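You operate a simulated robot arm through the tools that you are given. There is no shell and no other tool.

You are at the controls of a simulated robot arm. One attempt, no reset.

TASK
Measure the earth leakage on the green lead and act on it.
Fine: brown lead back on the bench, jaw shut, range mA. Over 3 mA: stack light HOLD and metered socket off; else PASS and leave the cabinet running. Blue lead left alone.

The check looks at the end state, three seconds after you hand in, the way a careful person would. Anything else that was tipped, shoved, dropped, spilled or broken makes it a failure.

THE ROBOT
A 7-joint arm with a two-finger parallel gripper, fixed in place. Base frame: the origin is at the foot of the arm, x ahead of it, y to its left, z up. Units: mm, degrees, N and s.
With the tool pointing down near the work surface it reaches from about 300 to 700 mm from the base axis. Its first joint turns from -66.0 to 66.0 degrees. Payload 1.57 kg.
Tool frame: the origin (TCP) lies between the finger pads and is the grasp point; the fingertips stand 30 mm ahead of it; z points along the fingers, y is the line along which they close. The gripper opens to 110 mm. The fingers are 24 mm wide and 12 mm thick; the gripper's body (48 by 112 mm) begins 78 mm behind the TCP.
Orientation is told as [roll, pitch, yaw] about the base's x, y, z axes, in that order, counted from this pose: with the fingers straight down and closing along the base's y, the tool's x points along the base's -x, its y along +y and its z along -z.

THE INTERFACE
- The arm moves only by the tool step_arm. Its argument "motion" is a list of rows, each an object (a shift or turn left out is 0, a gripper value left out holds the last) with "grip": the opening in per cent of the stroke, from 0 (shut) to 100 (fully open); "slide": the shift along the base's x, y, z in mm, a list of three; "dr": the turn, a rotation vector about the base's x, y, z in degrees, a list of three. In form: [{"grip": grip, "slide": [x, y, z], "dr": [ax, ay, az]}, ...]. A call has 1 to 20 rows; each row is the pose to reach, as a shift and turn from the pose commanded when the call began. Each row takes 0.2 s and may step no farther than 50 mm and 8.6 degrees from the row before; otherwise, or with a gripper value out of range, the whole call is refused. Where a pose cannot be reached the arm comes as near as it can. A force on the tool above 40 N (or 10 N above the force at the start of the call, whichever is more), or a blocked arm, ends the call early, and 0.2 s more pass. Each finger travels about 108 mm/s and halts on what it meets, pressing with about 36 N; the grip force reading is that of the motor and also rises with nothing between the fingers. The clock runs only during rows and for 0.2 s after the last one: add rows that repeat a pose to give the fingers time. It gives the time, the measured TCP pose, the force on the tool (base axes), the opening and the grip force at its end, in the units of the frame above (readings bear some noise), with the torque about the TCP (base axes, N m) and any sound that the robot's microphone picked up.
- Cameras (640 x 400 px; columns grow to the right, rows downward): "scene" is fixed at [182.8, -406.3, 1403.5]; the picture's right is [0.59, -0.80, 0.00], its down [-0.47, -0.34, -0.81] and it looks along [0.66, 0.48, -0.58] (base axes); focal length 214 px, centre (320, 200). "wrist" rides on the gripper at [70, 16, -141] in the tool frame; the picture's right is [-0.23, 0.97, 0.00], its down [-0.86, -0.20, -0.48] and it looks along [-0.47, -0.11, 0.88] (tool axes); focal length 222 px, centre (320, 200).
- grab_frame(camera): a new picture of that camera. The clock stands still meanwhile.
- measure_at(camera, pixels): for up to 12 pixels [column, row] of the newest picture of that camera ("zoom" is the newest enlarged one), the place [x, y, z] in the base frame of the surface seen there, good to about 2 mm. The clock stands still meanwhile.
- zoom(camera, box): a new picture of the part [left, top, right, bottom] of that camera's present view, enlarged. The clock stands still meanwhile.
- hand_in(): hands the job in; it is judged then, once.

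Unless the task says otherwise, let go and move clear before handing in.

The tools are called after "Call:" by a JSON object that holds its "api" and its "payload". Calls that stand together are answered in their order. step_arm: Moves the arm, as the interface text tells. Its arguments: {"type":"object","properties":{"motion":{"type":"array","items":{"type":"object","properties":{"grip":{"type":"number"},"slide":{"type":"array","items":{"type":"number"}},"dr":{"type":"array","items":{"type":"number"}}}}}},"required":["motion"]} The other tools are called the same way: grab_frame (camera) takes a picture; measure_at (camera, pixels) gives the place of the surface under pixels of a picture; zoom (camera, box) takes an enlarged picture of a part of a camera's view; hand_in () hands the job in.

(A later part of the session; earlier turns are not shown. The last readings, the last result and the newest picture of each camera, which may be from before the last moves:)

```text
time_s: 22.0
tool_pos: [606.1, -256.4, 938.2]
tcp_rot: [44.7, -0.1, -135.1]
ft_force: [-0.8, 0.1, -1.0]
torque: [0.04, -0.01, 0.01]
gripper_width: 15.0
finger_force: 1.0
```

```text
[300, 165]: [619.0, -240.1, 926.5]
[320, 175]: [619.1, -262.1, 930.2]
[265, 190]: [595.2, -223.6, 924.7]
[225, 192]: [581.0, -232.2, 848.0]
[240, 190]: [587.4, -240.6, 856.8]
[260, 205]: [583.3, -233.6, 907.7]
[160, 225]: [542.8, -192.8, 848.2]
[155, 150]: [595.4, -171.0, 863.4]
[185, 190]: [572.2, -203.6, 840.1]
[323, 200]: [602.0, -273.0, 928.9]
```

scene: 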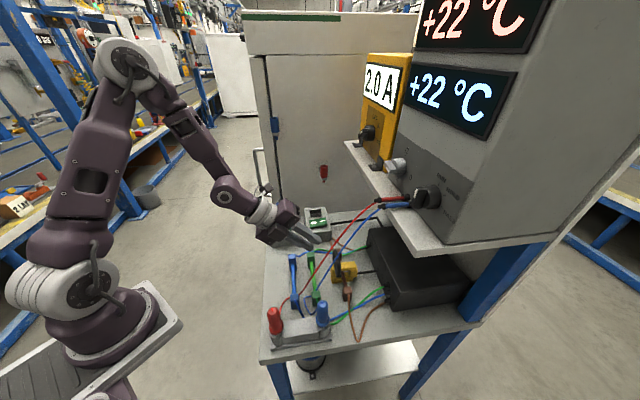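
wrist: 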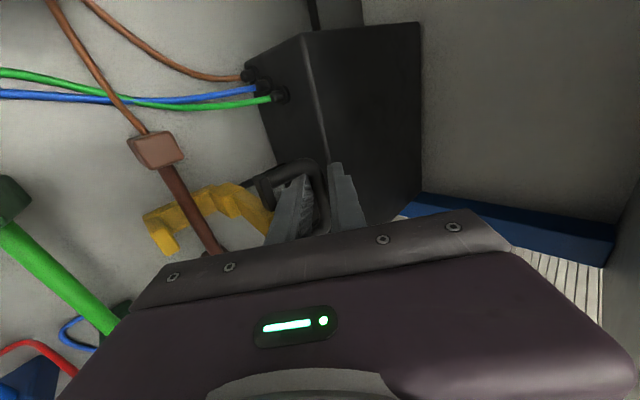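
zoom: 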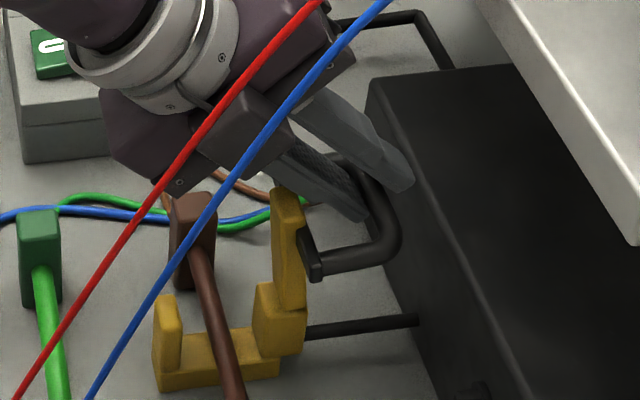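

The jaw stands open at ~90°. I'll open the fingers slightly and retreat along the tool axis without dragging the handle.

Call:
{"api": "step_arm", "payload": {"motion": [{"grip": 16}, {"grip": 16, "slide": [-7, 7, 10]}, {"slide": [-14, 14, 20]}, {"slide": [-24, 24, 34]}, {"slide": [-36, 36, 51]}, {"slide": [-48, 48, 68]}, {"slide": [-48, 48, 68]}]}}

Call:
{"api": "grab_frame", "payload": {"camera": "wrist"}}

Call:
{"api": "zoom", "payload": {"camera": "scene", "box": [290, 210, 390, 310]}}

```text
time_s: 23.6
tool_pos: [558.3, -209.4, 1007.4]
tcp_rot: [44.7, -0.1, -135.2]
ft_force: [0.4, -0.3, -0.9]
torque: [-0.01, -0.01, -0.03]
gripper_width: 17.7
finger_force: 0.1
```

```text
taken
```

wrist: 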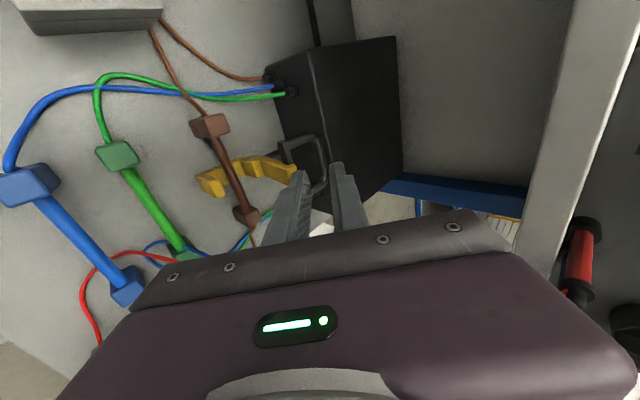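

```text
4.00 times, centred on (340, 260) of scene
```

zoom: 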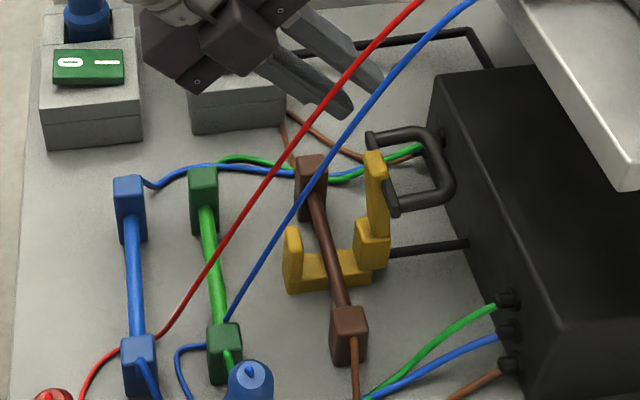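

The jaw stays open by itself. Now I'll measure the brown far block's corners and green far block's corners for grasping.

Call:
{"api": "zoom", "payload": {"camera": "wrist", "box": [180, 100, 260, 160]}}

Call:
{"api": "measure_at", "payload": {"camera": "zoom", "pixels": [[105, 185], [240, 120], [290, 130], [390, 110], [370, 200], [260, 260], [200, 290], [170, 180], [320, 170], [150, 150], [300, 350], [300, 220]]}}

Call:
{"api": "measure_at", "payload": {"camera": "wrist", "pixels": [[210, 100], [205, 105], [194, 127], [200, 137], [228, 121], [226, 134], [222, 150], [228, 165], [245, 200], [255, 213], [240, 205], [235, 180]]}}

```text
6.67 times, centred on (220, 130) of wrist
```

zoom: 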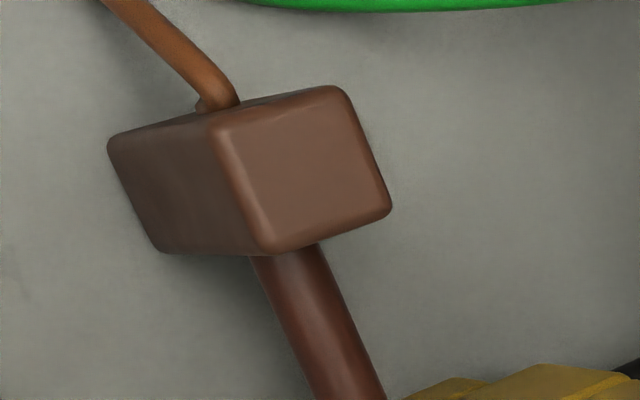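

```text
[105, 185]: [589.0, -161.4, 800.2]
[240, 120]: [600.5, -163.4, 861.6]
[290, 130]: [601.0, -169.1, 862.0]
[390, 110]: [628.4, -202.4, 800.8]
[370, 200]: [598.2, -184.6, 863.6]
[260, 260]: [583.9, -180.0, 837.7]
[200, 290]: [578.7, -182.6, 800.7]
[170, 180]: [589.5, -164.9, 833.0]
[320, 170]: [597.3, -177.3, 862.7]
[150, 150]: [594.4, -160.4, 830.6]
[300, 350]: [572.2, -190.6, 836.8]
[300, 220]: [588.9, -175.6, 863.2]
```

```text
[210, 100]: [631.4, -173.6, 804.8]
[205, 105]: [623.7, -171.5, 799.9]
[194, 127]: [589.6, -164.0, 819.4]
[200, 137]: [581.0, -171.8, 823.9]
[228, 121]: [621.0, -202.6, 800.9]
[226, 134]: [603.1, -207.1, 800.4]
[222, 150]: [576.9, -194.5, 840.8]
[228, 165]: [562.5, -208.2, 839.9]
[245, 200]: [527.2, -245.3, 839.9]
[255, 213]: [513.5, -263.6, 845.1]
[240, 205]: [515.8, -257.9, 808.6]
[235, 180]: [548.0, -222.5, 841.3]
```

Brown far block centre ≈(597,−174), top z 863, rod top 840. I'll move left, untilt to vertical above the block, and open to ~50 mm.

Call:
{"api": "step_arm", "payload": {"motion": [{"slide": [20, 20, 0], "grip": 30}, {"slide": [38, 36, 0], "grip": 45}, {"slide": [38, 36, 0], "dr": [5.5, 5.5, 0]}, {"slide": [38, 36, 0], "dr": [11, 11, 0]}, {"slide": [38, 36, 0], "dr": [16.5, 16.5, 0]}, {"slide": [38.9, 35.8, 0], "dr": [22, 22, 0]}, {"slide": [38.9, 35.8, -10], "dr": [27.5, 27.5, 0]}, {"slide": [38.9, 35.8, -27], "dr": [31.7, 31.7, 0]}, {"slide": [38.9, 35.8, -27], "dr": [31.7, 31.7, 0]}]}}

Call:
{"api": "grab_frame", "payload": {"camera": "wrist"}}

Call:
{"api": "grab_frame", "payload": {"camera": "scene"}}

```text
time_s: 25.6
tool_pos: [597.1, -174.4, 978.5]
tcp_rot: [-0.2, -0.2, -135.0]
ft_force: [0.0, 0.0, -0.2]
torque: [0.01, -0.02, -0.01]
gripper_width: 49.5
finger_force: 0.1
```

```text
taken
```

wrist: 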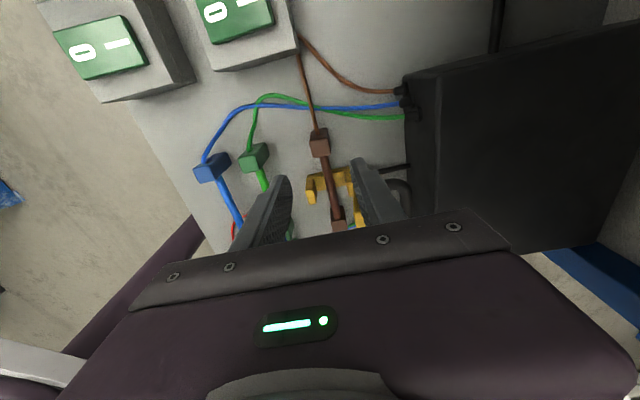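

```text
taken
```

scene: 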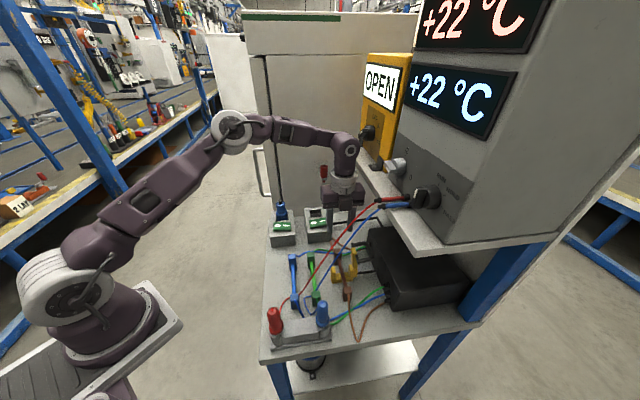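

The meter reads OPEN. I'll check the wrist clearance from the shelf edge before descending.

Call:
{"api": "zoom", "payload": {"camera": "scene", "box": [300, 110, 400, 250]}}

Call:
{"api": "measure_at", "payload": {"camera": "scene", "pixels": [[352, 150], [358, 155], [357, 170], [357, 182], [361, 190], [360, 200], [345, 150], [345, 143], [365, 165], [370, 172], [345, 190], [350, 165]]}}

```text
2.86 times, centred on (350, 180) of scene
```

zoom: 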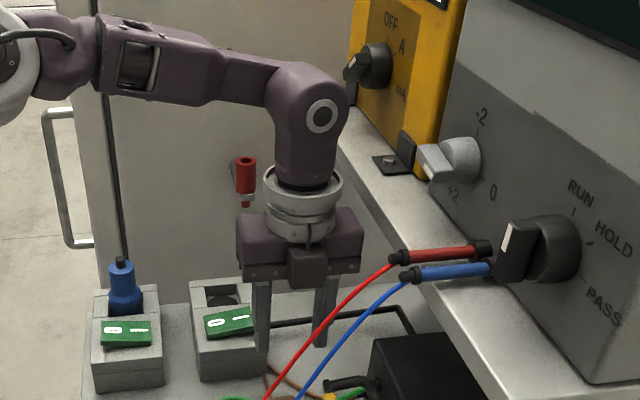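

```text
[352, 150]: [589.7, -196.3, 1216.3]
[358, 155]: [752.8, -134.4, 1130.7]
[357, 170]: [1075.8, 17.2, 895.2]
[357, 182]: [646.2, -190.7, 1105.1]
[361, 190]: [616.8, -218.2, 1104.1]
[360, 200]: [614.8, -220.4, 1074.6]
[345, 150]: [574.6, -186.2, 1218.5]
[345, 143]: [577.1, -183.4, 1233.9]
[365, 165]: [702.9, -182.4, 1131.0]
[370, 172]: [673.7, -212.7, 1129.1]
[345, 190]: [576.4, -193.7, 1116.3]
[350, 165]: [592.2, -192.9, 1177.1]
```

Clearances are fine (~20 mm to the shelf). Descend over the brown far block.

Call:
{"api": "step_arm", "payload": {"motion": [{"slide": [0, -0.4, -35]}, {"slide": [0, -0.4, -70]}, {"slide": [0, -0.4, -100]}, {"slide": [0, -0.4, -125]}, {"slide": [0, -0.4, -140]}, {"slide": [0, -0.4, -140]}]}}

Call:
{"api": "grab_frame", "payload": {"camera": "wrist"}}

Call:
{"api": "zoom", "payload": {"camera": "scene", "box": [290, 190, 410, 310]}}

```text
time_s: 27.0
tool_pos: [595.3, -174.0, 837.1]
tcp_rot: [-0.2, -0.1, -134.9]
ft_force: [-0.4, -0.4, 0.6]
torque: [0.0, 0.0, 0.01]
gripper_width: 49.5
finger_force: 0.0
```

```text
taken
```

wrist: 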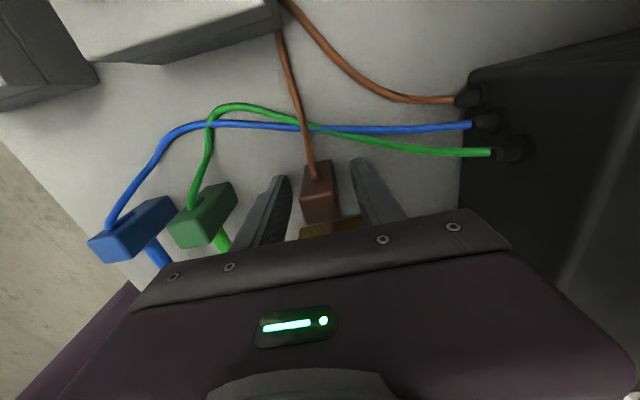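

```text
3.33 times, centred on (350, 250) of scene
```

zoom: 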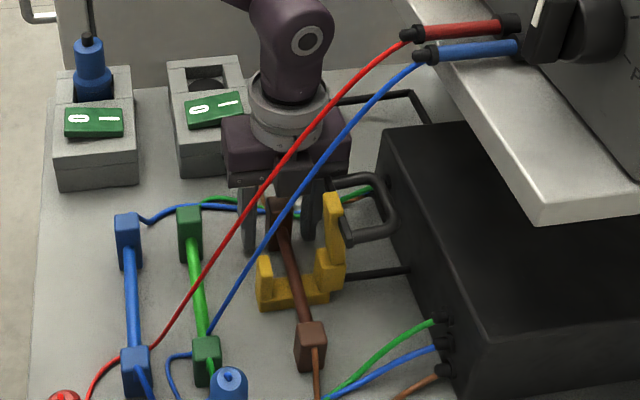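

Fingers straddle the block well. Close the gripper.

Call:
{"api": "step_arm", "payload": {"motion": [{"grip": 30}, {"grip": 10}, {"grip": 10}, {"grip": 10}]}}

```text
time_s: 28.0
tool_pos: [595.6, -173.9, 838.0]
tcp_rot: [-0.3, 0.0, -135.0]
ft_force: [0.5, -0.4, -0.7]
torque: [-0.05, 0.04, 0.03]
gripper_width: 23.3
finger_force: 35.5
```

Gripped at 23.3 mm. Lift straight up slowly.

Call:
{"api": "step_arm", "payload": {"motion": [{"slide": [0, 0, 5]}, {"slide": [0, 0, 15]}, {"slide": [0, 0, 30]}, {"slide": [0, 0, 45]}, {"slide": [0, 0, 60]}, {"slide": [0, 0, 60]}]}}

Call:
{"api": "grab_frame", "payload": {"camera": "wrist"}}

Call:
{"api": "zoom", "payload": {"camera": "scene", "box": [290, 190, 410, 310]}}

```text
time_s: 29.4
tool_pos: [598.6, -173.3, 898.7]
tcp_rot: [-0.2, -0.1, -134.9]
ft_force: [0.2, -0.4, -0.6]
torque: [0.04, -0.05, -0.03]
gripper_width: 23.3
finger_force: 36.0
```

```text
taken
```

wrist: 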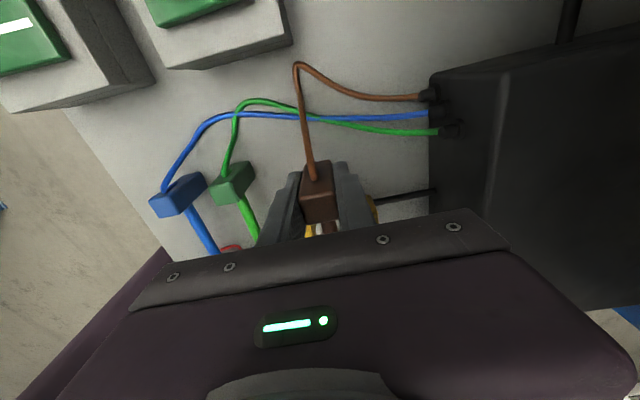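

```text
3.33 times, centred on (350, 250) of scene
```

zoom: 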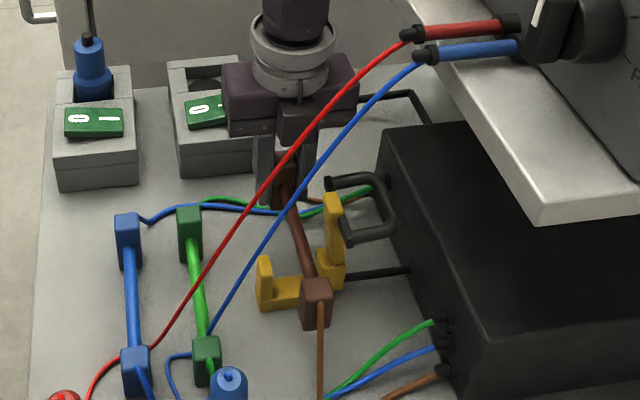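

The lead lifts out level and the wires follow slackly. I'll park brown in front of the clamp, shifted left (clear of the green lead, the clamp and cables): first left, then forward, then down.

Call:
{"api": "step_arm", "payload": {"motion": [{"slide": [0, 0, 8]}, {"slide": [12, 12, 8]}, {"slide": [23.5, 23.5, 8]}, {"slide": [12, 35, 8]}, {"slide": [0, 47, 8]}, {"slide": [-10.3, 57.3, 8]}, {"slide": [-10.3, 57.3, 8]}]}}

Call:
{"api": "grab_frame", "payload": {"camera": "wrist"}}

Call:
{"api": "zoom", "payload": {"camera": "scene", "box": [290, 190, 410, 310]}}

```text
time_s: 31.0
tool_pos: [586.4, -116.5, 907.5]
tcp_rot: [-0.1, -0.1, -135.1]
ft_force: [0.8, 0.4, -1.0]
torque: [0.01, -0.02, 0.03]
gripper_width: 23.1
finger_force: 35.1
```

```text
taken
```

wrist: 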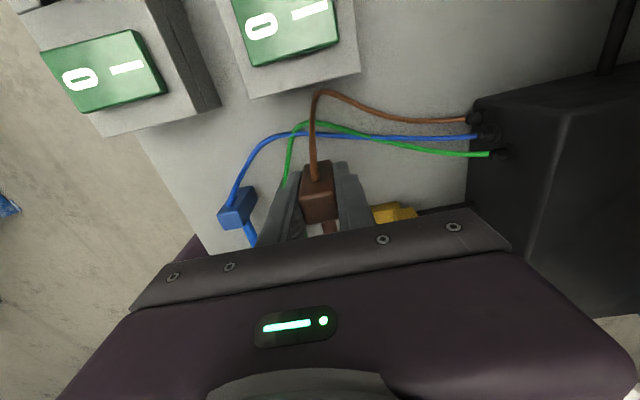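

```text
3.33 times, centred on (350, 250) of scene
```

zoom: 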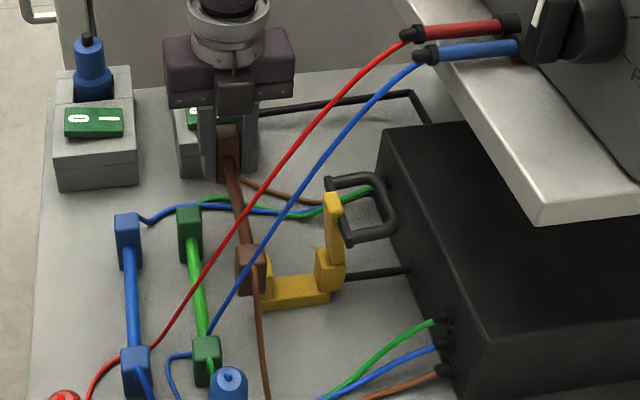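

Positioned at u≈332, v≈497; nudge 2 mm forward and lower to the bench.

Call:
{"api": "step_arm", "payload": {"motion": [{"slide": [-1.4, 1.4, -20]}, {"slide": [-1.4, 1.4, -40]}, {"slide": [-1.4, 1.4, -55]}, {"slide": [-1.4, 1.4, -63]}, {"slide": [-1.4, 1.4, -67]}, {"slide": [-1.4, 1.4, -67]}]}}

Call:
{"api": "grab_frame", "payload": {"camera": "wrist"}}

Call:
{"api": "zoom", "payload": {"camera": "scene", "box": [290, 190, 410, 310]}}

```text
time_s: 32.4
tool_pos: [584.3, -115.4, 840.6]
tcp_rot: [-0.1, -0.1, -135.0]
ft_force: [0.8, -0.3, -0.4]
torque: [0.01, -0.02, -0.02]
gripper_width: 23.4
finger_force: 36.1
```

```text
taken
```

wrist: 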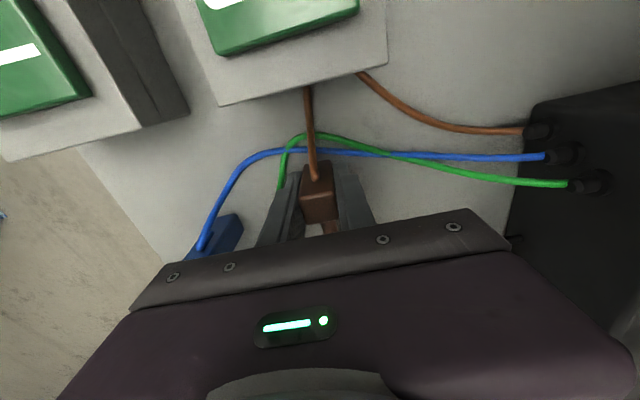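

```text
3.33 times, centred on (350, 250) of scene
```

zoom: 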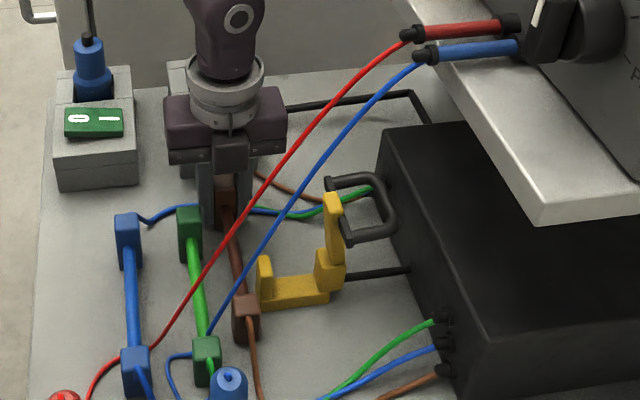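

About 2–3 mm above the bench; lower the last bit, then release.

Call:
{"api": "step_arm", "payload": {"motion": [{"slide": [0, 0, -1.5]}, {"slide": [0, 0, -2.5]}, {"slide": [0, 0, -2.5]}]}}

Call:
{"api": "step_arm", "payload": {"motion": [{"grip": 26}, {"grip": 31}, {"grip": 31}]}}

Call:
{"api": "grab_frame", "payload": {"camera": "wrist"}}

```text
time_s: 33.2
tool_pos: [584.2, -116.0, 837.3]
tcp_rot: [-0.1, 0.0, -135.0]
ft_force: [-0.8, 0.5, 3.4]
torque: [-0.36, 0.35, -0.1]
gripper_width: 23.3
finger_force: 35.4
```

```text
time_s: 34.0
tool_pos: [585.7, -115.8, 837.8]
tcp_rot: [-0.2, -0.1, -135.0]
ft_force: [0.1, 0.0, 1.1]
torque: [0.02, -0.01, -0.04]
gripper_width: 33.8
finger_force: 0.1
```

```text
taken
```

wrist: 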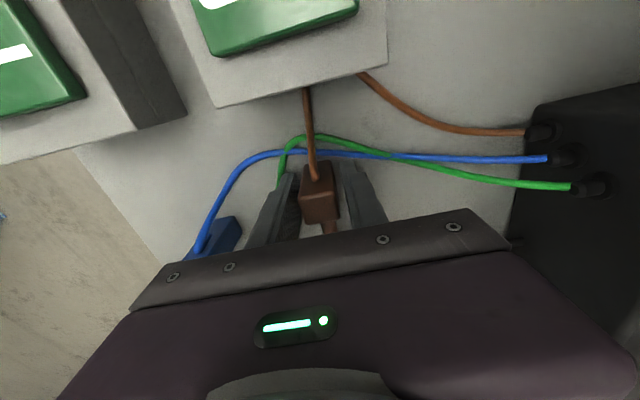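

Brown is standing on the bench. Rise straight up and look.

Call:
{"api": "step_arm", "payload": {"motion": [{"slide": [0, 0, 10]}, {"slide": [0, 0, 40]}, {"slide": [0, 0, 80]}, {"slide": [0, 0, 120]}, {"slide": [0, 0, 160]}, {"slide": [0, 0, 160]}]}}

Call:
{"api": "grab_frame", "payload": {"camera": "wrist"}}

Call:
{"api": "zoom", "payload": {"camera": "wrist", "box": [230, 80, 430, 230]}}

Call:
{"api": "zoom", "payload": {"camera": "scene", "box": [290, 190, 410, 310]}}

```text
time_s: 35.4
tool_pos: [587.9, -112.6, 996.6]
tcp_rot: [-0.2, -0.1, -135.0]
ft_force: [-0.1, -0.2, 0.2]
torque: [0.02, -0.03, -0.01]
gripper_width: 34.2
finger_force: 0.0
```

```text
taken
```

wrist: 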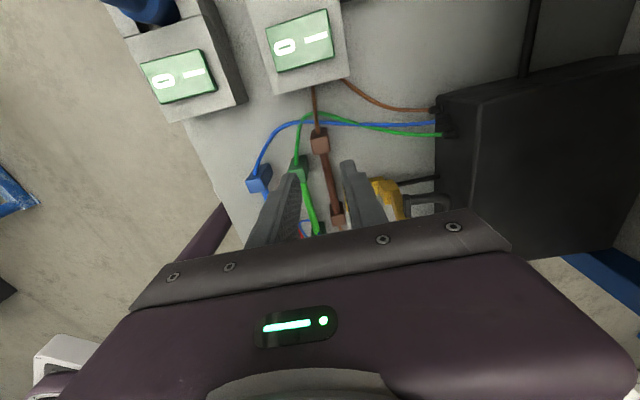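

```text
2.67 times, centred on (330, 155) of wrist
```

zoom: 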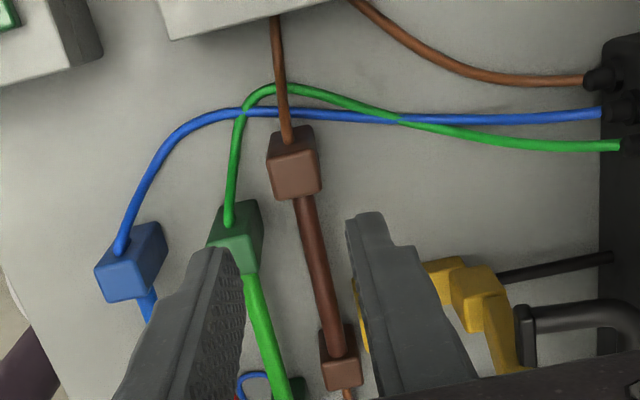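

```text
3.33 times, centred on (350, 250) of scene
```

zoom: 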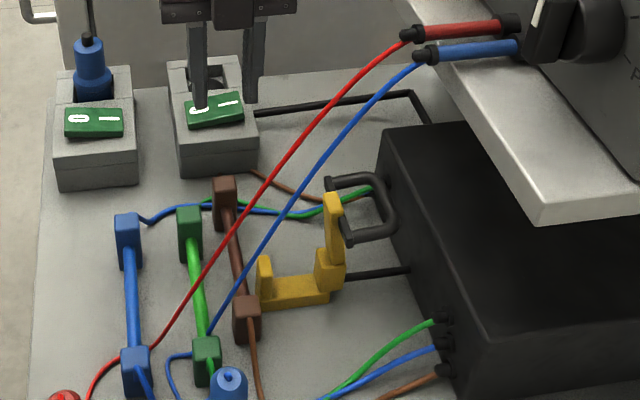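

Brown is parked upright between green and the clamp. Now I'll measure the green block and rod, and brown's pose.

Call:
{"api": "measure_at", "payload": {"camera": "zoom", "pixels": [[228, 208], [252, 205], [262, 225], [240, 250], [215, 240], [255, 290], [268, 360], [280, 380], [300, 170], [315, 230], [328, 300], [340, 370]]}}

Call:
{"api": "measure_at", "payload": {"camera": "scene", "pixels": [[346, 244], [346, 242], [355, 252], [340, 268], [338, 280], [353, 268], [327, 256], [325, 254], [329, 254], [331, 302], [326, 295], [318, 275]]}}

```text
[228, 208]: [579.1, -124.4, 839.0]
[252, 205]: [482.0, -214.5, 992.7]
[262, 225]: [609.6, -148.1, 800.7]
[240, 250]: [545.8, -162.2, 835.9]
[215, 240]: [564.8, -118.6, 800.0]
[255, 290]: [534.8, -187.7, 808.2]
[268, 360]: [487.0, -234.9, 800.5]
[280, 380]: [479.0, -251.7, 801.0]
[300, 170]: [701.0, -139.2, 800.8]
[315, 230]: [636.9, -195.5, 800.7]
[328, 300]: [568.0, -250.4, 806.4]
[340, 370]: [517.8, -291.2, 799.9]
```

```text
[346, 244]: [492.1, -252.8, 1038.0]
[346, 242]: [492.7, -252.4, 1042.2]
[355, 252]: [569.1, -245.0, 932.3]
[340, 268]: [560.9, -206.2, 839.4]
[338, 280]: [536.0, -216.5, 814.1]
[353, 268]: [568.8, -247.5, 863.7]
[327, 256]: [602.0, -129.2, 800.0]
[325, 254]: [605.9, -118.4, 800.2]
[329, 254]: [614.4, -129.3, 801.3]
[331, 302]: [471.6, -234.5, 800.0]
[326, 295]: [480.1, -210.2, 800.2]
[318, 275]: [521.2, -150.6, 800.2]
```

Those went to the scene zoom. Re-zoom with the wrist and measure there.

Call:
{"api": "zoom", "payload": {"camera": "wrist", "box": [280, 110, 380, 230]}}

```text
3.33 times, centred on (330, 170) of wrist
```

zoom: 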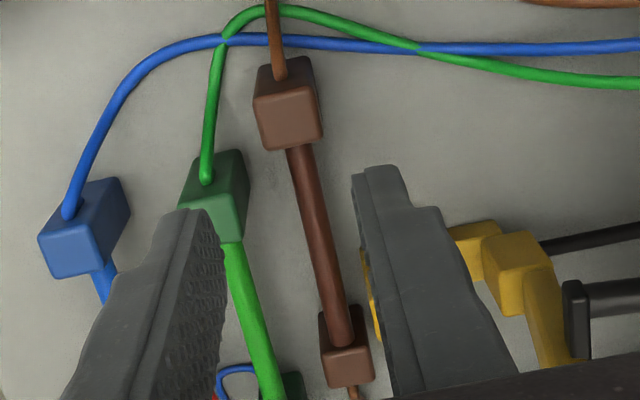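

Call:
{"api": "measure_at", "payload": {"camera": "zoom", "pixels": [[182, 195], [238, 203], [242, 225], [215, 215], [225, 180], [240, 270], [260, 340], [285, 120], [310, 200], [325, 270], [340, 330], [349, 365]]}}

```text
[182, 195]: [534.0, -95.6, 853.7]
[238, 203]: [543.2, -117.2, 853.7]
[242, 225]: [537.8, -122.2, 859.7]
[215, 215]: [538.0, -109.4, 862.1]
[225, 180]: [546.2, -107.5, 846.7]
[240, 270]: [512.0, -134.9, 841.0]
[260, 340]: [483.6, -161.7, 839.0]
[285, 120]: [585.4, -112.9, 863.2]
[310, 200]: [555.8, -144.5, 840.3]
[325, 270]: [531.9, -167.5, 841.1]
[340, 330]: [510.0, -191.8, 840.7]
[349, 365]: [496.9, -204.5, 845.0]
```

Green block centre ≈(535,−112), rod v≈457; brown rod v≈495. I'll move above the green block, with a narrow 31 mm opening.

Call:
{"api": "step_arm", "payload": {"motion": [{"slide": [-27, 0.5, 0], "grip": 28}, {"slide": [-53.3, 0.9, 0]}, {"slide": [-53.3, 0.9, -35]}, {"slide": [-53.3, 0.9, -70]}, {"slide": [-53.3, 0.9, -90]}, {"slide": [-53.3, 0.9, -90]}]}}

Call:
{"api": "grab_frame", "payload": {"camera": "wrist"}}

Call:
{"api": "zoom", "payload": {"camera": "wrist", "box": [240, 110, 400, 230]}}

```text
time_s: 36.8
tool_pos: [531.7, -113.2, 907.0]
tcp_rot: [-0.2, 0.0, -135.0]
ft_force: [0.3, 0.4, -0.3]
torque: [0.01, 0.01, 0.01]
gripper_width: 30.9
finger_force: 0.1
```

```text
taken
```

wrist: 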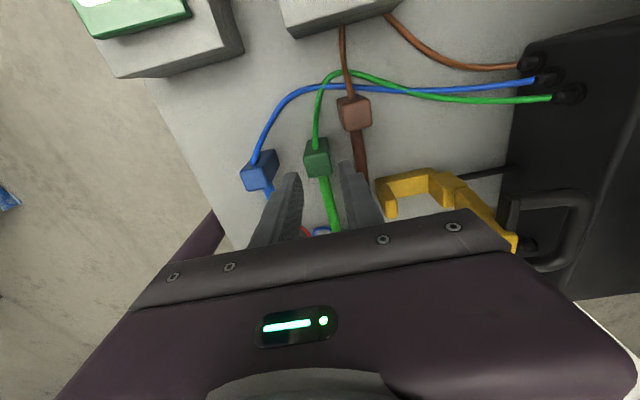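

```text
3.33 times, centred on (320, 170) of wrist
```

zoom: 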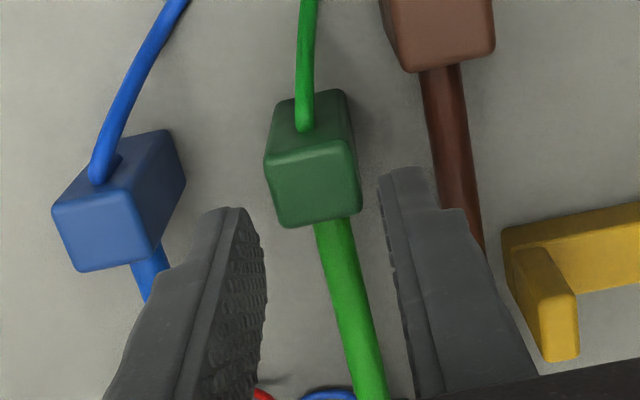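

Aligned (v≈456). Small correction and descend to grip the top of the block.

Call:
{"api": "step_arm", "payload": {"motion": [{"slide": [2.6, 1.6, -15]}, {"slide": [2.6, 1.6, -28]}, {"slide": [2.6, 1.6, -40]}, {"slide": [2.6, 1.6, -40]}]}}

Call:
{"api": "step_arm", "payload": {"motion": [{"grip": 15}, {"grip": 10}, {"grip": 10}, {"grip": 10}]}}

Call:
{"api": "grab_frame", "payload": {"camera": "wrist"}}

Call:
{"api": "zoom", "payload": {"camera": "scene", "box": [290, 190, 410, 310]}}

```text
time_s: 37.8
tool_pos: [535.8, -113.1, 868.4]
tcp_rot: [-0.2, -0.1, -135.0]
ft_force: [-0.5, 0.6, 0.4]
torque: [0.0, 0.01, 0.04]
gripper_width: 30.8
finger_force: 0.0
```

```text
time_s: 38.8
tool_pos: [534.6, -112.1, 867.8]
tcp_rot: [-0.2, 0.0, -135.0]
ft_force: [0.0, -0.6, 1.1]
torque: [-0.02, 0.0, 0.02]
gripper_width: 23.1
finger_force: 35.3
```

```text
taken
```

wrist: 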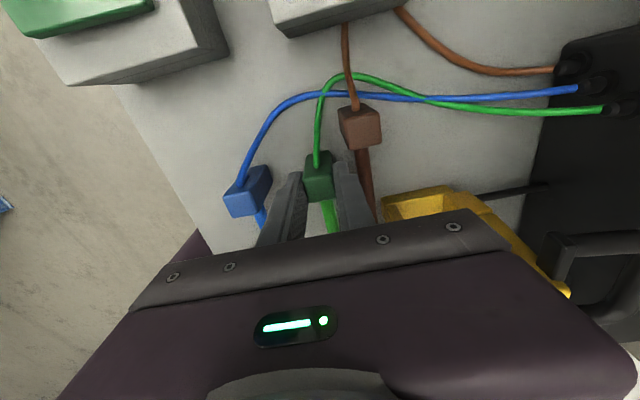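

```text
3.33 times, centred on (350, 250) of scene
```

zoom: 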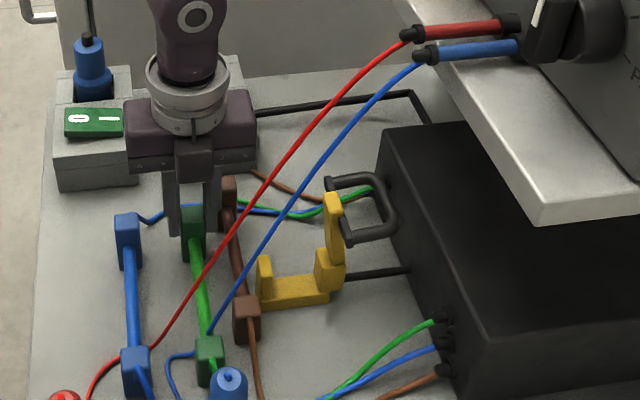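

Gripped. Before moving, I'll look closely at how the blue test cable lies by the green near block.

Call:
{"api": "zoom", "payload": {"camera": "scene", "box": [290, 270, 360, 330]}}

Call:
{"api": "measure_at", "payload": {"camera": "zoom", "pixels": [[305, 130], [280, 165], [262, 195], [215, 165], [175, 150], [140, 200], [170, 230], [215, 255], [250, 220], [200, 140], [240, 215], [90, 190]]}}

```text
6.67 times, centred on (325, 300) of scene
```

zoom: 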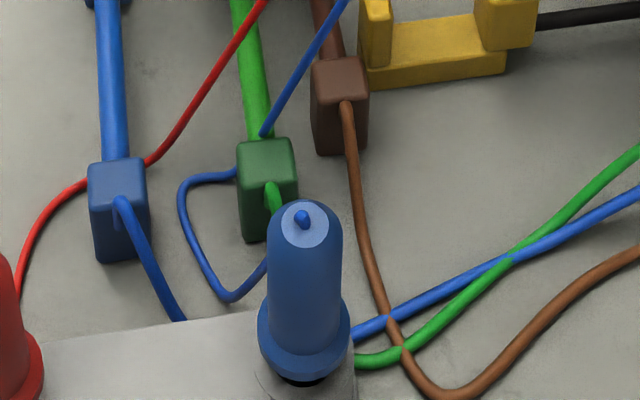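

```text
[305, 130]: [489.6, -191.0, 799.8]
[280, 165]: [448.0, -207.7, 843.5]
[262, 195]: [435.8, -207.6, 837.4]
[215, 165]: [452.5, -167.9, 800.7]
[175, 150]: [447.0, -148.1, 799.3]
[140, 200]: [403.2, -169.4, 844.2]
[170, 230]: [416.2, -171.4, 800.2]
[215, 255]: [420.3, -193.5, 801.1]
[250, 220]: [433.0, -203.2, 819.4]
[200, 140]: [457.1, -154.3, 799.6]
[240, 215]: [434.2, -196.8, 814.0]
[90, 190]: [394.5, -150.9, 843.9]
```

The blue test cable passes right at the inner side of the green near block. I'll lift only 8 mm and see whether/how the cable reacts.

Call:
{"api": "step_arm", "payload": {"motion": [{"slide": [0, 0, 4]}, {"slide": [0, 0, 8]}, {"slide": [0, 0, 8]}]}}

Call:
{"api": "zoom", "payload": {"camera": "scene", "box": [290, 270, 360, 330]}}

Call:
{"api": "zoom", "payload": {"camera": "scene", "box": [305, 280, 335, 306]}}

```text
time_s: 39.6
tool_pos: [535.2, -112.7, 875.5]
tcp_rot: [-0.1, -0.1, -135.1]
ft_force: [-1.0, -1.3, -0.4]
torque: [0.02, -0.05, 0.0]
gripper_width: 22.8
finger_force: 35.4
```

```text
6.67 times, centred on (325, 300) of scene
```

zoom: 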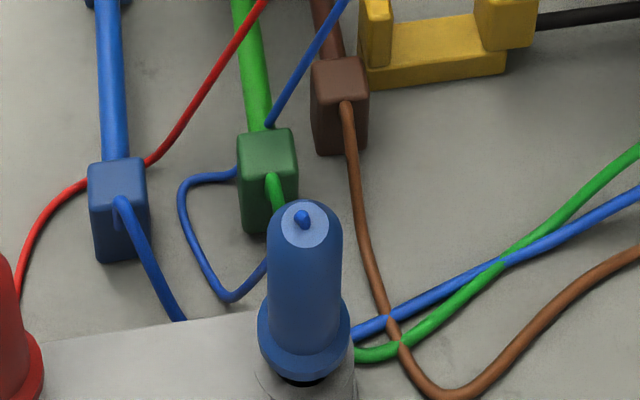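

```text
15.38 times, centred on (320, 293) of scene
```

zoom: 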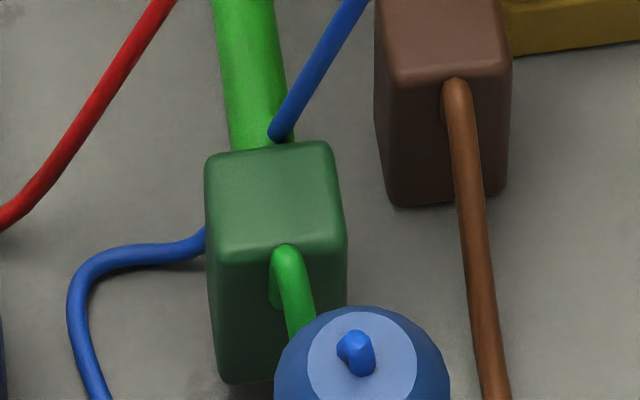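

The cable didn't react at all (it merely overlaps visually), and no force appeared. I'll lift to 55 mm total — enough to pass over brown's block and the clamp's front post — then move back over the clamp.

Call:
{"api": "step_arm", "payload": {"motion": [{"slide": [0, 0, 15]}, {"slide": [0, 0, 30]}, {"slide": [0, 0, 47]}, {"slide": [0, 0, 47]}]}}

Call:
{"api": "step_arm", "payload": {"motion": [{"slide": [12, -12, 0]}, {"slide": [25, -25, 0]}, {"slide": [38, -38, 0]}, {"slide": [50, -50, 0]}, {"slide": [62.4, -62.4, 0]}, {"slide": [62.4, -62.4, 0]}]}}

Call:
{"api": "grab_frame", "payload": {"camera": "wrist"}}

Call:
{"api": "zoom", "payload": {"camera": "scene", "box": [290, 190, 410, 310]}}

```text
time_s: 40.6
tool_pos: [535.5, -110.7, 921.8]
tcp_rot: [-0.1, -0.1, -135.0]
ft_force: [0.2, -0.1, -0.9]
torque: [0.01, 0.0, 0.0]
gripper_width: 22.8
finger_force: 35.6
```

```text
time_s: 42.0
tool_pos: [595.7, -174.9, 923.4]
tcp_rot: [-0.3, -0.1, -135.0]
ft_force: [0.3, -0.3, 0.3]
torque: [0.0, 0.0, 0.02]
gripper_width: 22.9
finger_force: 35.6
```

```text
taken
```

wrist: 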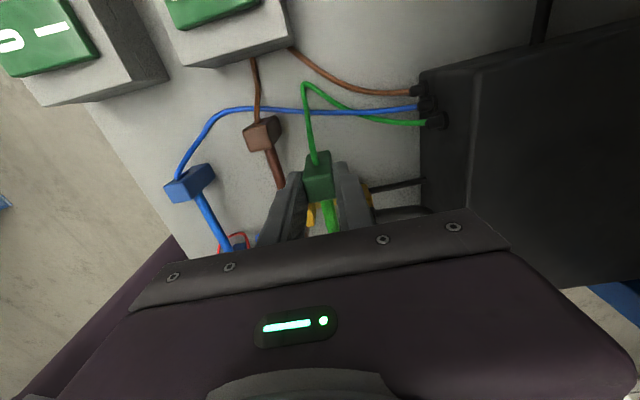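

```text
3.33 times, centred on (350, 250) of scene
```

zoom: 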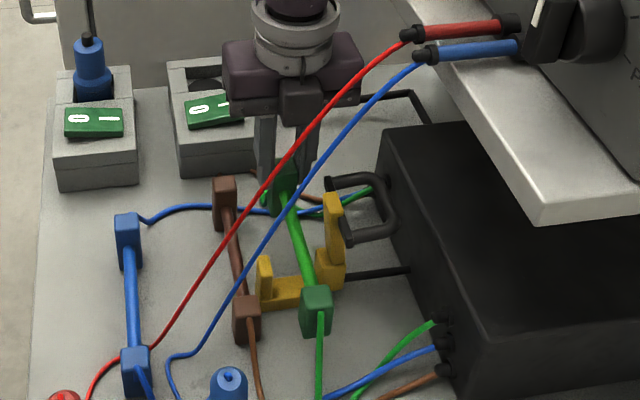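

Green is over the clamp slot (v≈545). Lower it to the bench.

Call:
{"api": "step_arm", "payload": {"motion": [{"slide": [0.5, 0.5, -15]}, {"slide": [0.5, 0.5, -30]}, {"slide": [0.5, 0.5, -42]}, {"slide": [0.5, 0.5, -50]}, {"slide": [0.5, 0.5, -53]}, {"slide": [0.5, 0.5, -55.5]}, {"slide": [0.5, 0.5, -55.5]}]}}

Call:
{"api": "zoom", "payload": {"camera": "scene", "box": [290, 190, 410, 310]}}

Call:
{"api": "zoom", "payload": {"camera": "wrist", "box": [220, 100, 420, 240]}}

```text
time_s: 43.6
tool_pos: [596.9, -174.6, 868.1]
tcp_rot: [-0.1, -0.1, -134.9]
ft_force: [-3.5, 2.8, 20.9]
torque: [-0.35, 0.63, -0.07]
gripper_width: 23.0
finger_force: 35.8
```

```text
3.33 times, centred on (350, 250) of scene
```

zoom: 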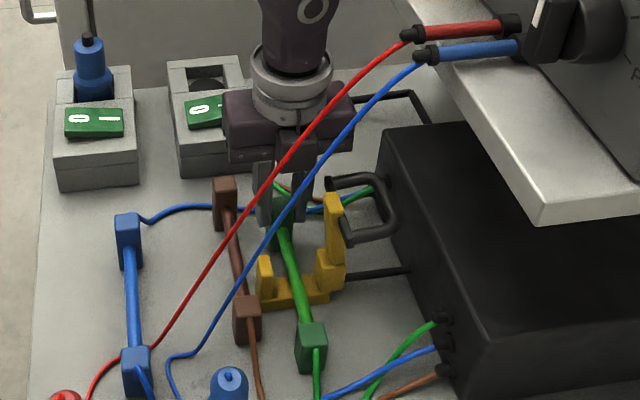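

```text
2.86 times, centred on (320, 170) of wrist
```

zoom: 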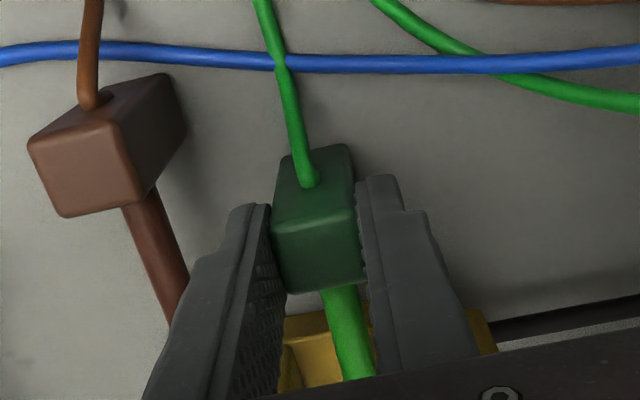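

Contact with the bench (21 N). Ease up 1 mm, release, and rise.

Call:
{"api": "step_arm", "payload": {"motion": [{"slide": [0, 0, 0.8]}, {"slide": [0, 0, 0.8], "grip": 26}, {"slide": [0, 0, 0.8], "grip": 34}, {"slide": [0, 0, 0.8], "grip": 34}, {"slide": [0, 0, 20]}, {"slide": [0, 0, 60]}, {"slide": [0, 0, 100]}, {"slide": [0, 0, 130]}, {"slide": [0, 0, 130]}]}}

Call:
{"api": "grab_frame", "payload": {"camera": "wrist"}}

Call:
{"api": "zoom", "payload": {"camera": "wrist", "box": [250, 100, 400, 240]}}

Call:
{"api": "grab_frame", "payload": {"camera": "scene"}}

```text
time_s: 45.6
tool_pos: [597.3, -173.5, 997.7]
tcp_rot: [-0.2, -0.1, -135.0]
ft_force: [-0.6, 0.4, 1.0]
torque: [-0.01, -0.03, -0.01]
gripper_width: 37.1
finger_force: 0.0
```

```text
taken
```

wrist: 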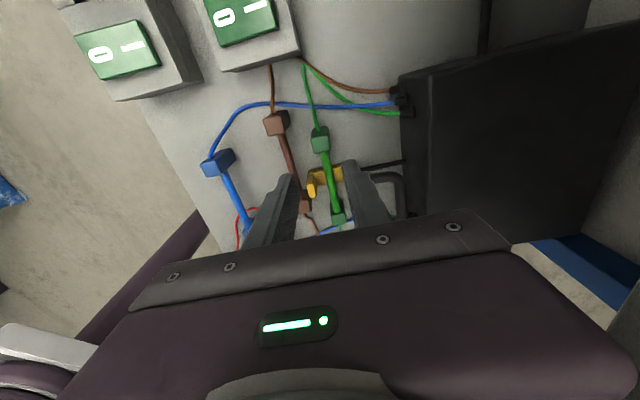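

```text
2.86 times, centred on (325, 170) of wrist
```

zoom: 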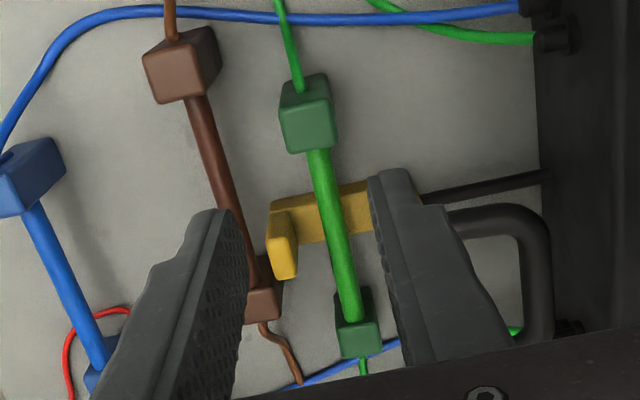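

```text
taken
```

scene: 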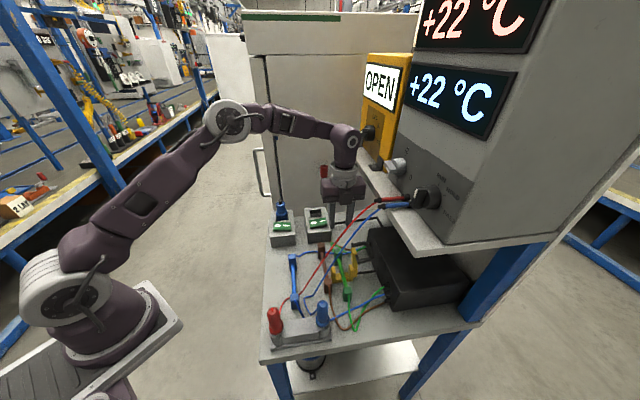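

Green lies in the clamp slot, jaw still open. To leave clear room at the jaw I'll shift brown forward into green's old place: go above brown's far block.

Call:
{"api": "step_arm", "payload": {"motion": [{"slide": [-4, 19, 0]}, {"slide": [-8, 38, 0]}, {"slide": [-11.8, 57.3, 0], "grip": 34}, {"slide": [-11.8, 57.3, -40]}, {"slide": [-11.8, 57.3, -80]}, {"slide": [-11.8, 57.3, -100]}, {"slide": [-11.8, 57.3, -100]}]}}

Call:
{"api": "zoom", "payload": {"camera": "wrist", "box": [220, 100, 420, 240]}}

```text
time_s: 47.2
tool_pos: [586.1, -116.5, 896.7]
tcp_rot: [-0.3, -0.2, -135.0]
ft_force: [-0.2, 0.2, -0.5]
torque: [0.0, 0.03, 0.0]
gripper_width: 37.7
finger_force: 0.1
```

```text
2.86 times, centred on (320, 170) of wrist
```

zoom: 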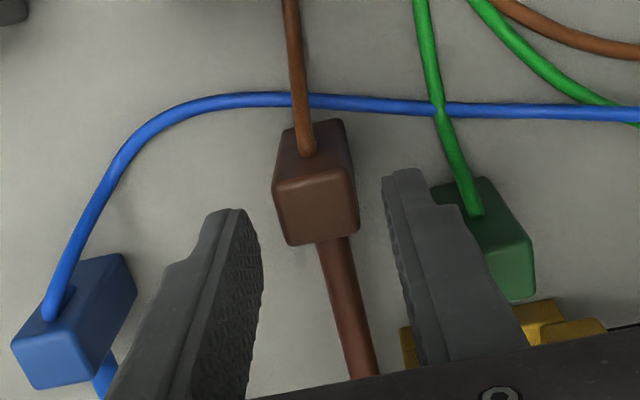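

Aligned on brown. Descend, grip.

Call:
{"api": "step_arm", "payload": {"motion": [{"slide": [0, 0, -20]}, {"slide": [0, 0, -40]}, {"slide": [0, 0, -40], "grip": 20}, {"slide": [0, 0, -40], "grip": 10}, {"slide": [0, 0, -40], "grip": 10}]}}

Call:
{"api": "step_arm", "payload": {"motion": [{"slide": [0, 0, 6]}, {"slide": [0, 0, 14]}, {"slide": [-10, 10, 14]}, {"slide": [-20, 20, 14]}, {"slide": [-26.9, 26.9, 14]}, {"slide": [-26.9, 26.9, 14]}]}}

Call:
{"api": "zoom", "payload": {"camera": "scene", "box": [290, 190, 410, 310]}}

```text
time_s: 48.4
tool_pos: [585.5, -117.0, 857.0]
tcp_rot: [-0.2, 0.0, -135.0]
ft_force: [-0.9, -0.9, 2.3]
torque: [-0.04, -0.01, -0.04]
gripper_width: 23.3
finger_force: 35.7
```

```text
time_s: 49.8
tool_pos: [558.8, -90.3, 871.6]
tcp_rot: [-0.2, 0.0, -135.1]
ft_force: [-1.2, 0.1, -1.1]
torque: [0.04, -0.07, -0.03]
gripper_width: 23.3
finger_force: 35.8
```

```text
3.33 times, centred on (350, 250) of scene
```

zoom: 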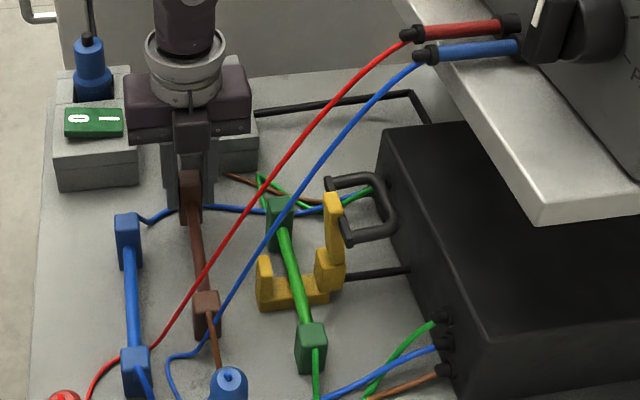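

Brown is in green's old row. Lower, release, rise.

Call:
{"api": "step_arm", "payload": {"motion": [{"slide": [0, 0, -7]}, {"slide": [0, 0, -12]}, {"slide": [0, 0, -14]}, {"slide": [0, 0, -14]}]}}

Call:
{"api": "step_arm", "payload": {"motion": [{"grip": 26}, {"grip": 34}, {"grip": 34}, {"slide": [0, 0, 15]}, {"slide": [0, 0, 55]}, {"slide": [0, 0, 100]}, {"slide": [0, 0, 140]}, {"slide": [0, 0, 140]}]}}

Call:
{"api": "grab_frame", "payload": {"camera": "wrist"}}

Call:
{"api": "zoom", "payload": {"camera": "scene", "box": [290, 190, 410, 310]}}

```text
time_s: 50.8
tool_pos: [558.5, -91.0, 856.7]
tcp_rot: [-0.2, -0.1, -135.0]
ft_force: [0.4, -1.6, -0.6]
torque: [0.04, -0.04, 0.01]
gripper_width: 23.0
finger_force: 36.2
```

```text
time_s: 52.6
tool_pos: [557.6, -89.0, 996.1]
tcp_rot: [-0.1, -0.1, -135.1]
ft_force: [0.8, -0.3, -0.8]
torque: [0.02, 0.01, 0.0]
gripper_width: 37.4
finger_force: 0.0
```

```text
taken
```

wrist: 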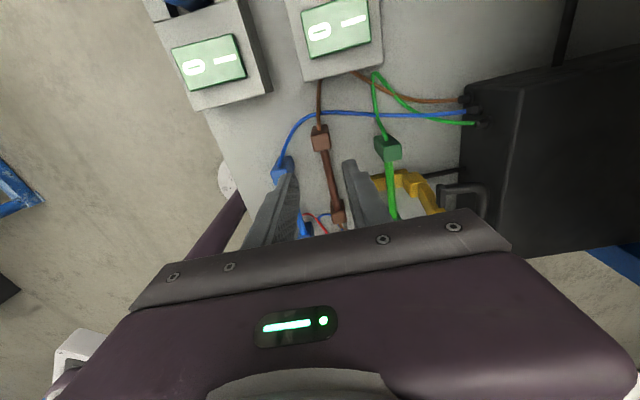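

```text
3.33 times, centred on (350, 250) of scene
```

zoom: 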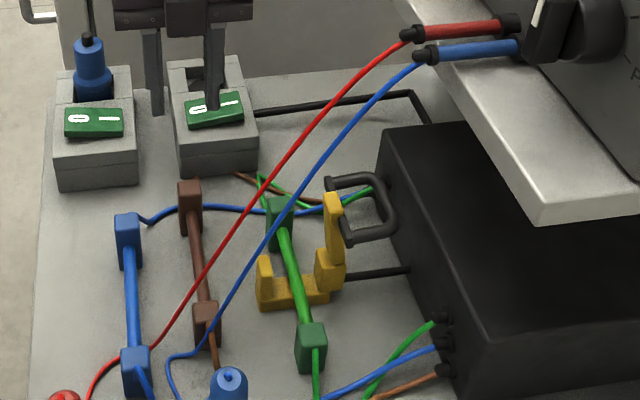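

Brown is settled. Now close the jaw: re-tilt 45° and go to the pose from which I retreated, with fingers at 17.6 mm.

Call:
{"api": "step_arm", "payload": {"motion": [{"slide": [0, 0, 5], "dr": [-5.5, -5.5, 0], "grip": 16}, {"slide": [0, 0, 10], "dr": [-11, -11, 0]}, {"slide": [0, 0, 12], "dr": [-16.5, -16.5, 0]}, {"slide": [0, -25, 12], "dr": [-22, -22, 0]}, {"slide": [0, -55, 12], "dr": [-27.5, -27.5, 0]}, {"slide": [0, -88, 12], "dr": [-31.8, -31.8, 0]}, {"slide": [0.7, -120.4, 11.4], "dr": [-31.8, -31.8, 0]}, {"slide": [0.7, -120.4, 11.4], "dr": [-31.8, -31.8, 0]}]}}

Call:
{"api": "grab_frame", "payload": {"camera": "wrist"}}

Call:
{"api": "zoom", "payload": {"camera": "wrist", "box": [220, 100, 400, 240]}}

```text
time_s: 54.4
tool_pos: [560.3, -213.2, 1007.1]
tcp_rot: [44.8, -0.2, -135.0]
ft_force: [-0.5, 0.1, -0.7]
torque: [0.03, -0.01, 0.02]
gripper_width: 17.7
finger_force: 0.1
```

```text
taken
```

wrist: 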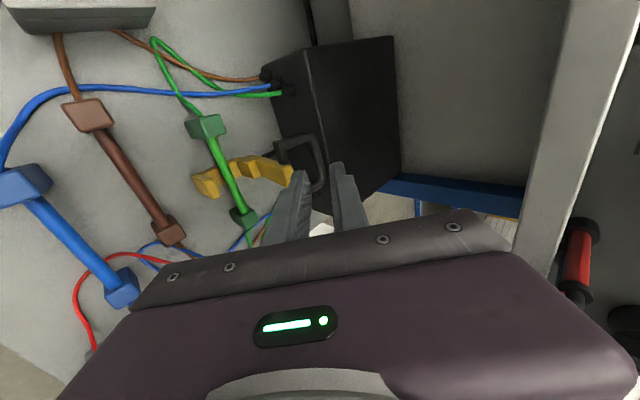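

```text
2.86 times, centred on (310, 170) of wrist
```

zoom: 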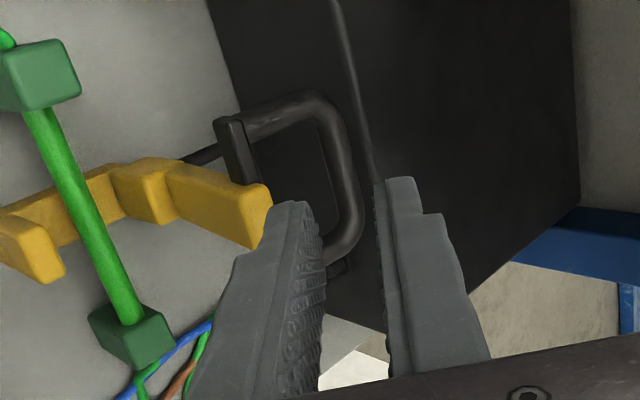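

I'll measure the handle bar's present location to set the insertion precisely.

Call:
{"api": "measure_at", "payload": {"camera": "zoom", "pixels": [[345, 160], [352, 190], [352, 215], [340, 245], [300, 105], [225, 130], [240, 150], [250, 215], [230, 195], [180, 180], [275, 125], [320, 110]]}}

```text
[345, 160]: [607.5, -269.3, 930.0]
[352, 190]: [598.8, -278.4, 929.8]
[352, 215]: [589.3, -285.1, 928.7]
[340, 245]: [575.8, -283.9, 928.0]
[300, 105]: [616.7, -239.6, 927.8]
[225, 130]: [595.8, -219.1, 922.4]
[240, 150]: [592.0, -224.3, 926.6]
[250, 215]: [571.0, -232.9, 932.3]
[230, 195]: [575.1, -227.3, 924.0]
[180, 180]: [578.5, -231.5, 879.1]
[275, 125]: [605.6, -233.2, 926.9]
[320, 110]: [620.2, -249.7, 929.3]
```

Geometry fits a hinge at v≈578.6, z≈870 and a bar now at v≈621, z≈924. I'll align and re-insert the lower finger through the loop along the tool axis.

Call:
{"api": "step_arm", "payload": {"motion": [{"slide": [-6.8, 5.4, 0]}, {"slide": [6, -7.5, -18]}, {"slide": [18, -20, -36]}, {"slide": [28, -30, -50]}, {"slide": [36, -38, -61]}, {"slide": [42.4, -44.4, -70.4]}, {"slide": [42.4, -44.4, -70.4]}]}}

Call:
{"api": "zoom", "payload": {"camera": "wrist", "box": [200, 120, 380, 240]}}

Call:
{"api": "zoom", "payload": {"camera": "scene", "box": [310, 200, 400, 290]}}

```text
time_s: 55.8
tool_pos: [600.3, -254.0, 942.8]
tcp_rot: [44.9, -0.1, -135.0]
ft_force: [-16.9, 12.3, 28.2]
torque: [1.32, 1.9, 0.0]
gripper_width: 12.8
finger_force: 0.0
stopped in row 7: the force on the tool passed its limit at 55 N (the readings are from after the stop); the commanded pose is now the measured one
```

```text
3.33 times, centred on (290, 180) of wrist
```

zoom: 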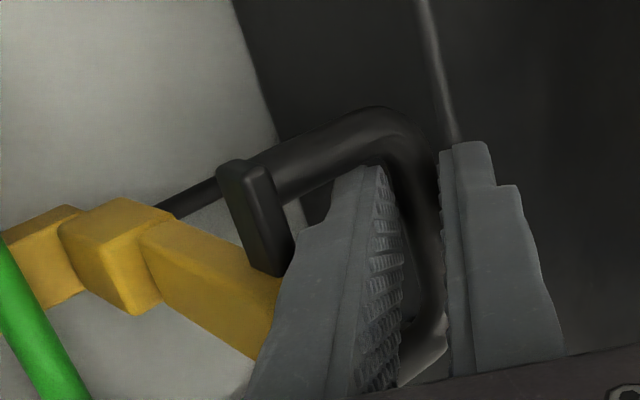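

```text
4.44 times, centred on (355, 245) of scene
```

zoom: 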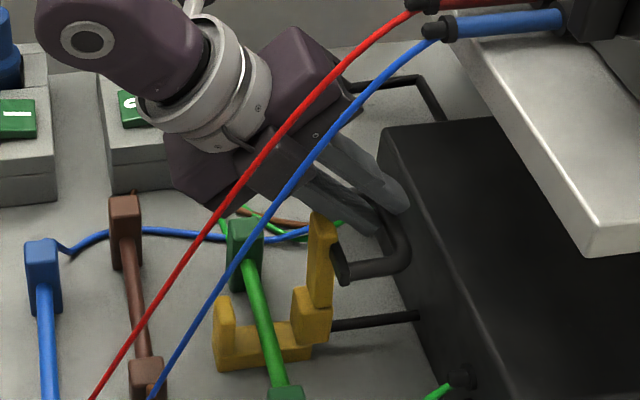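

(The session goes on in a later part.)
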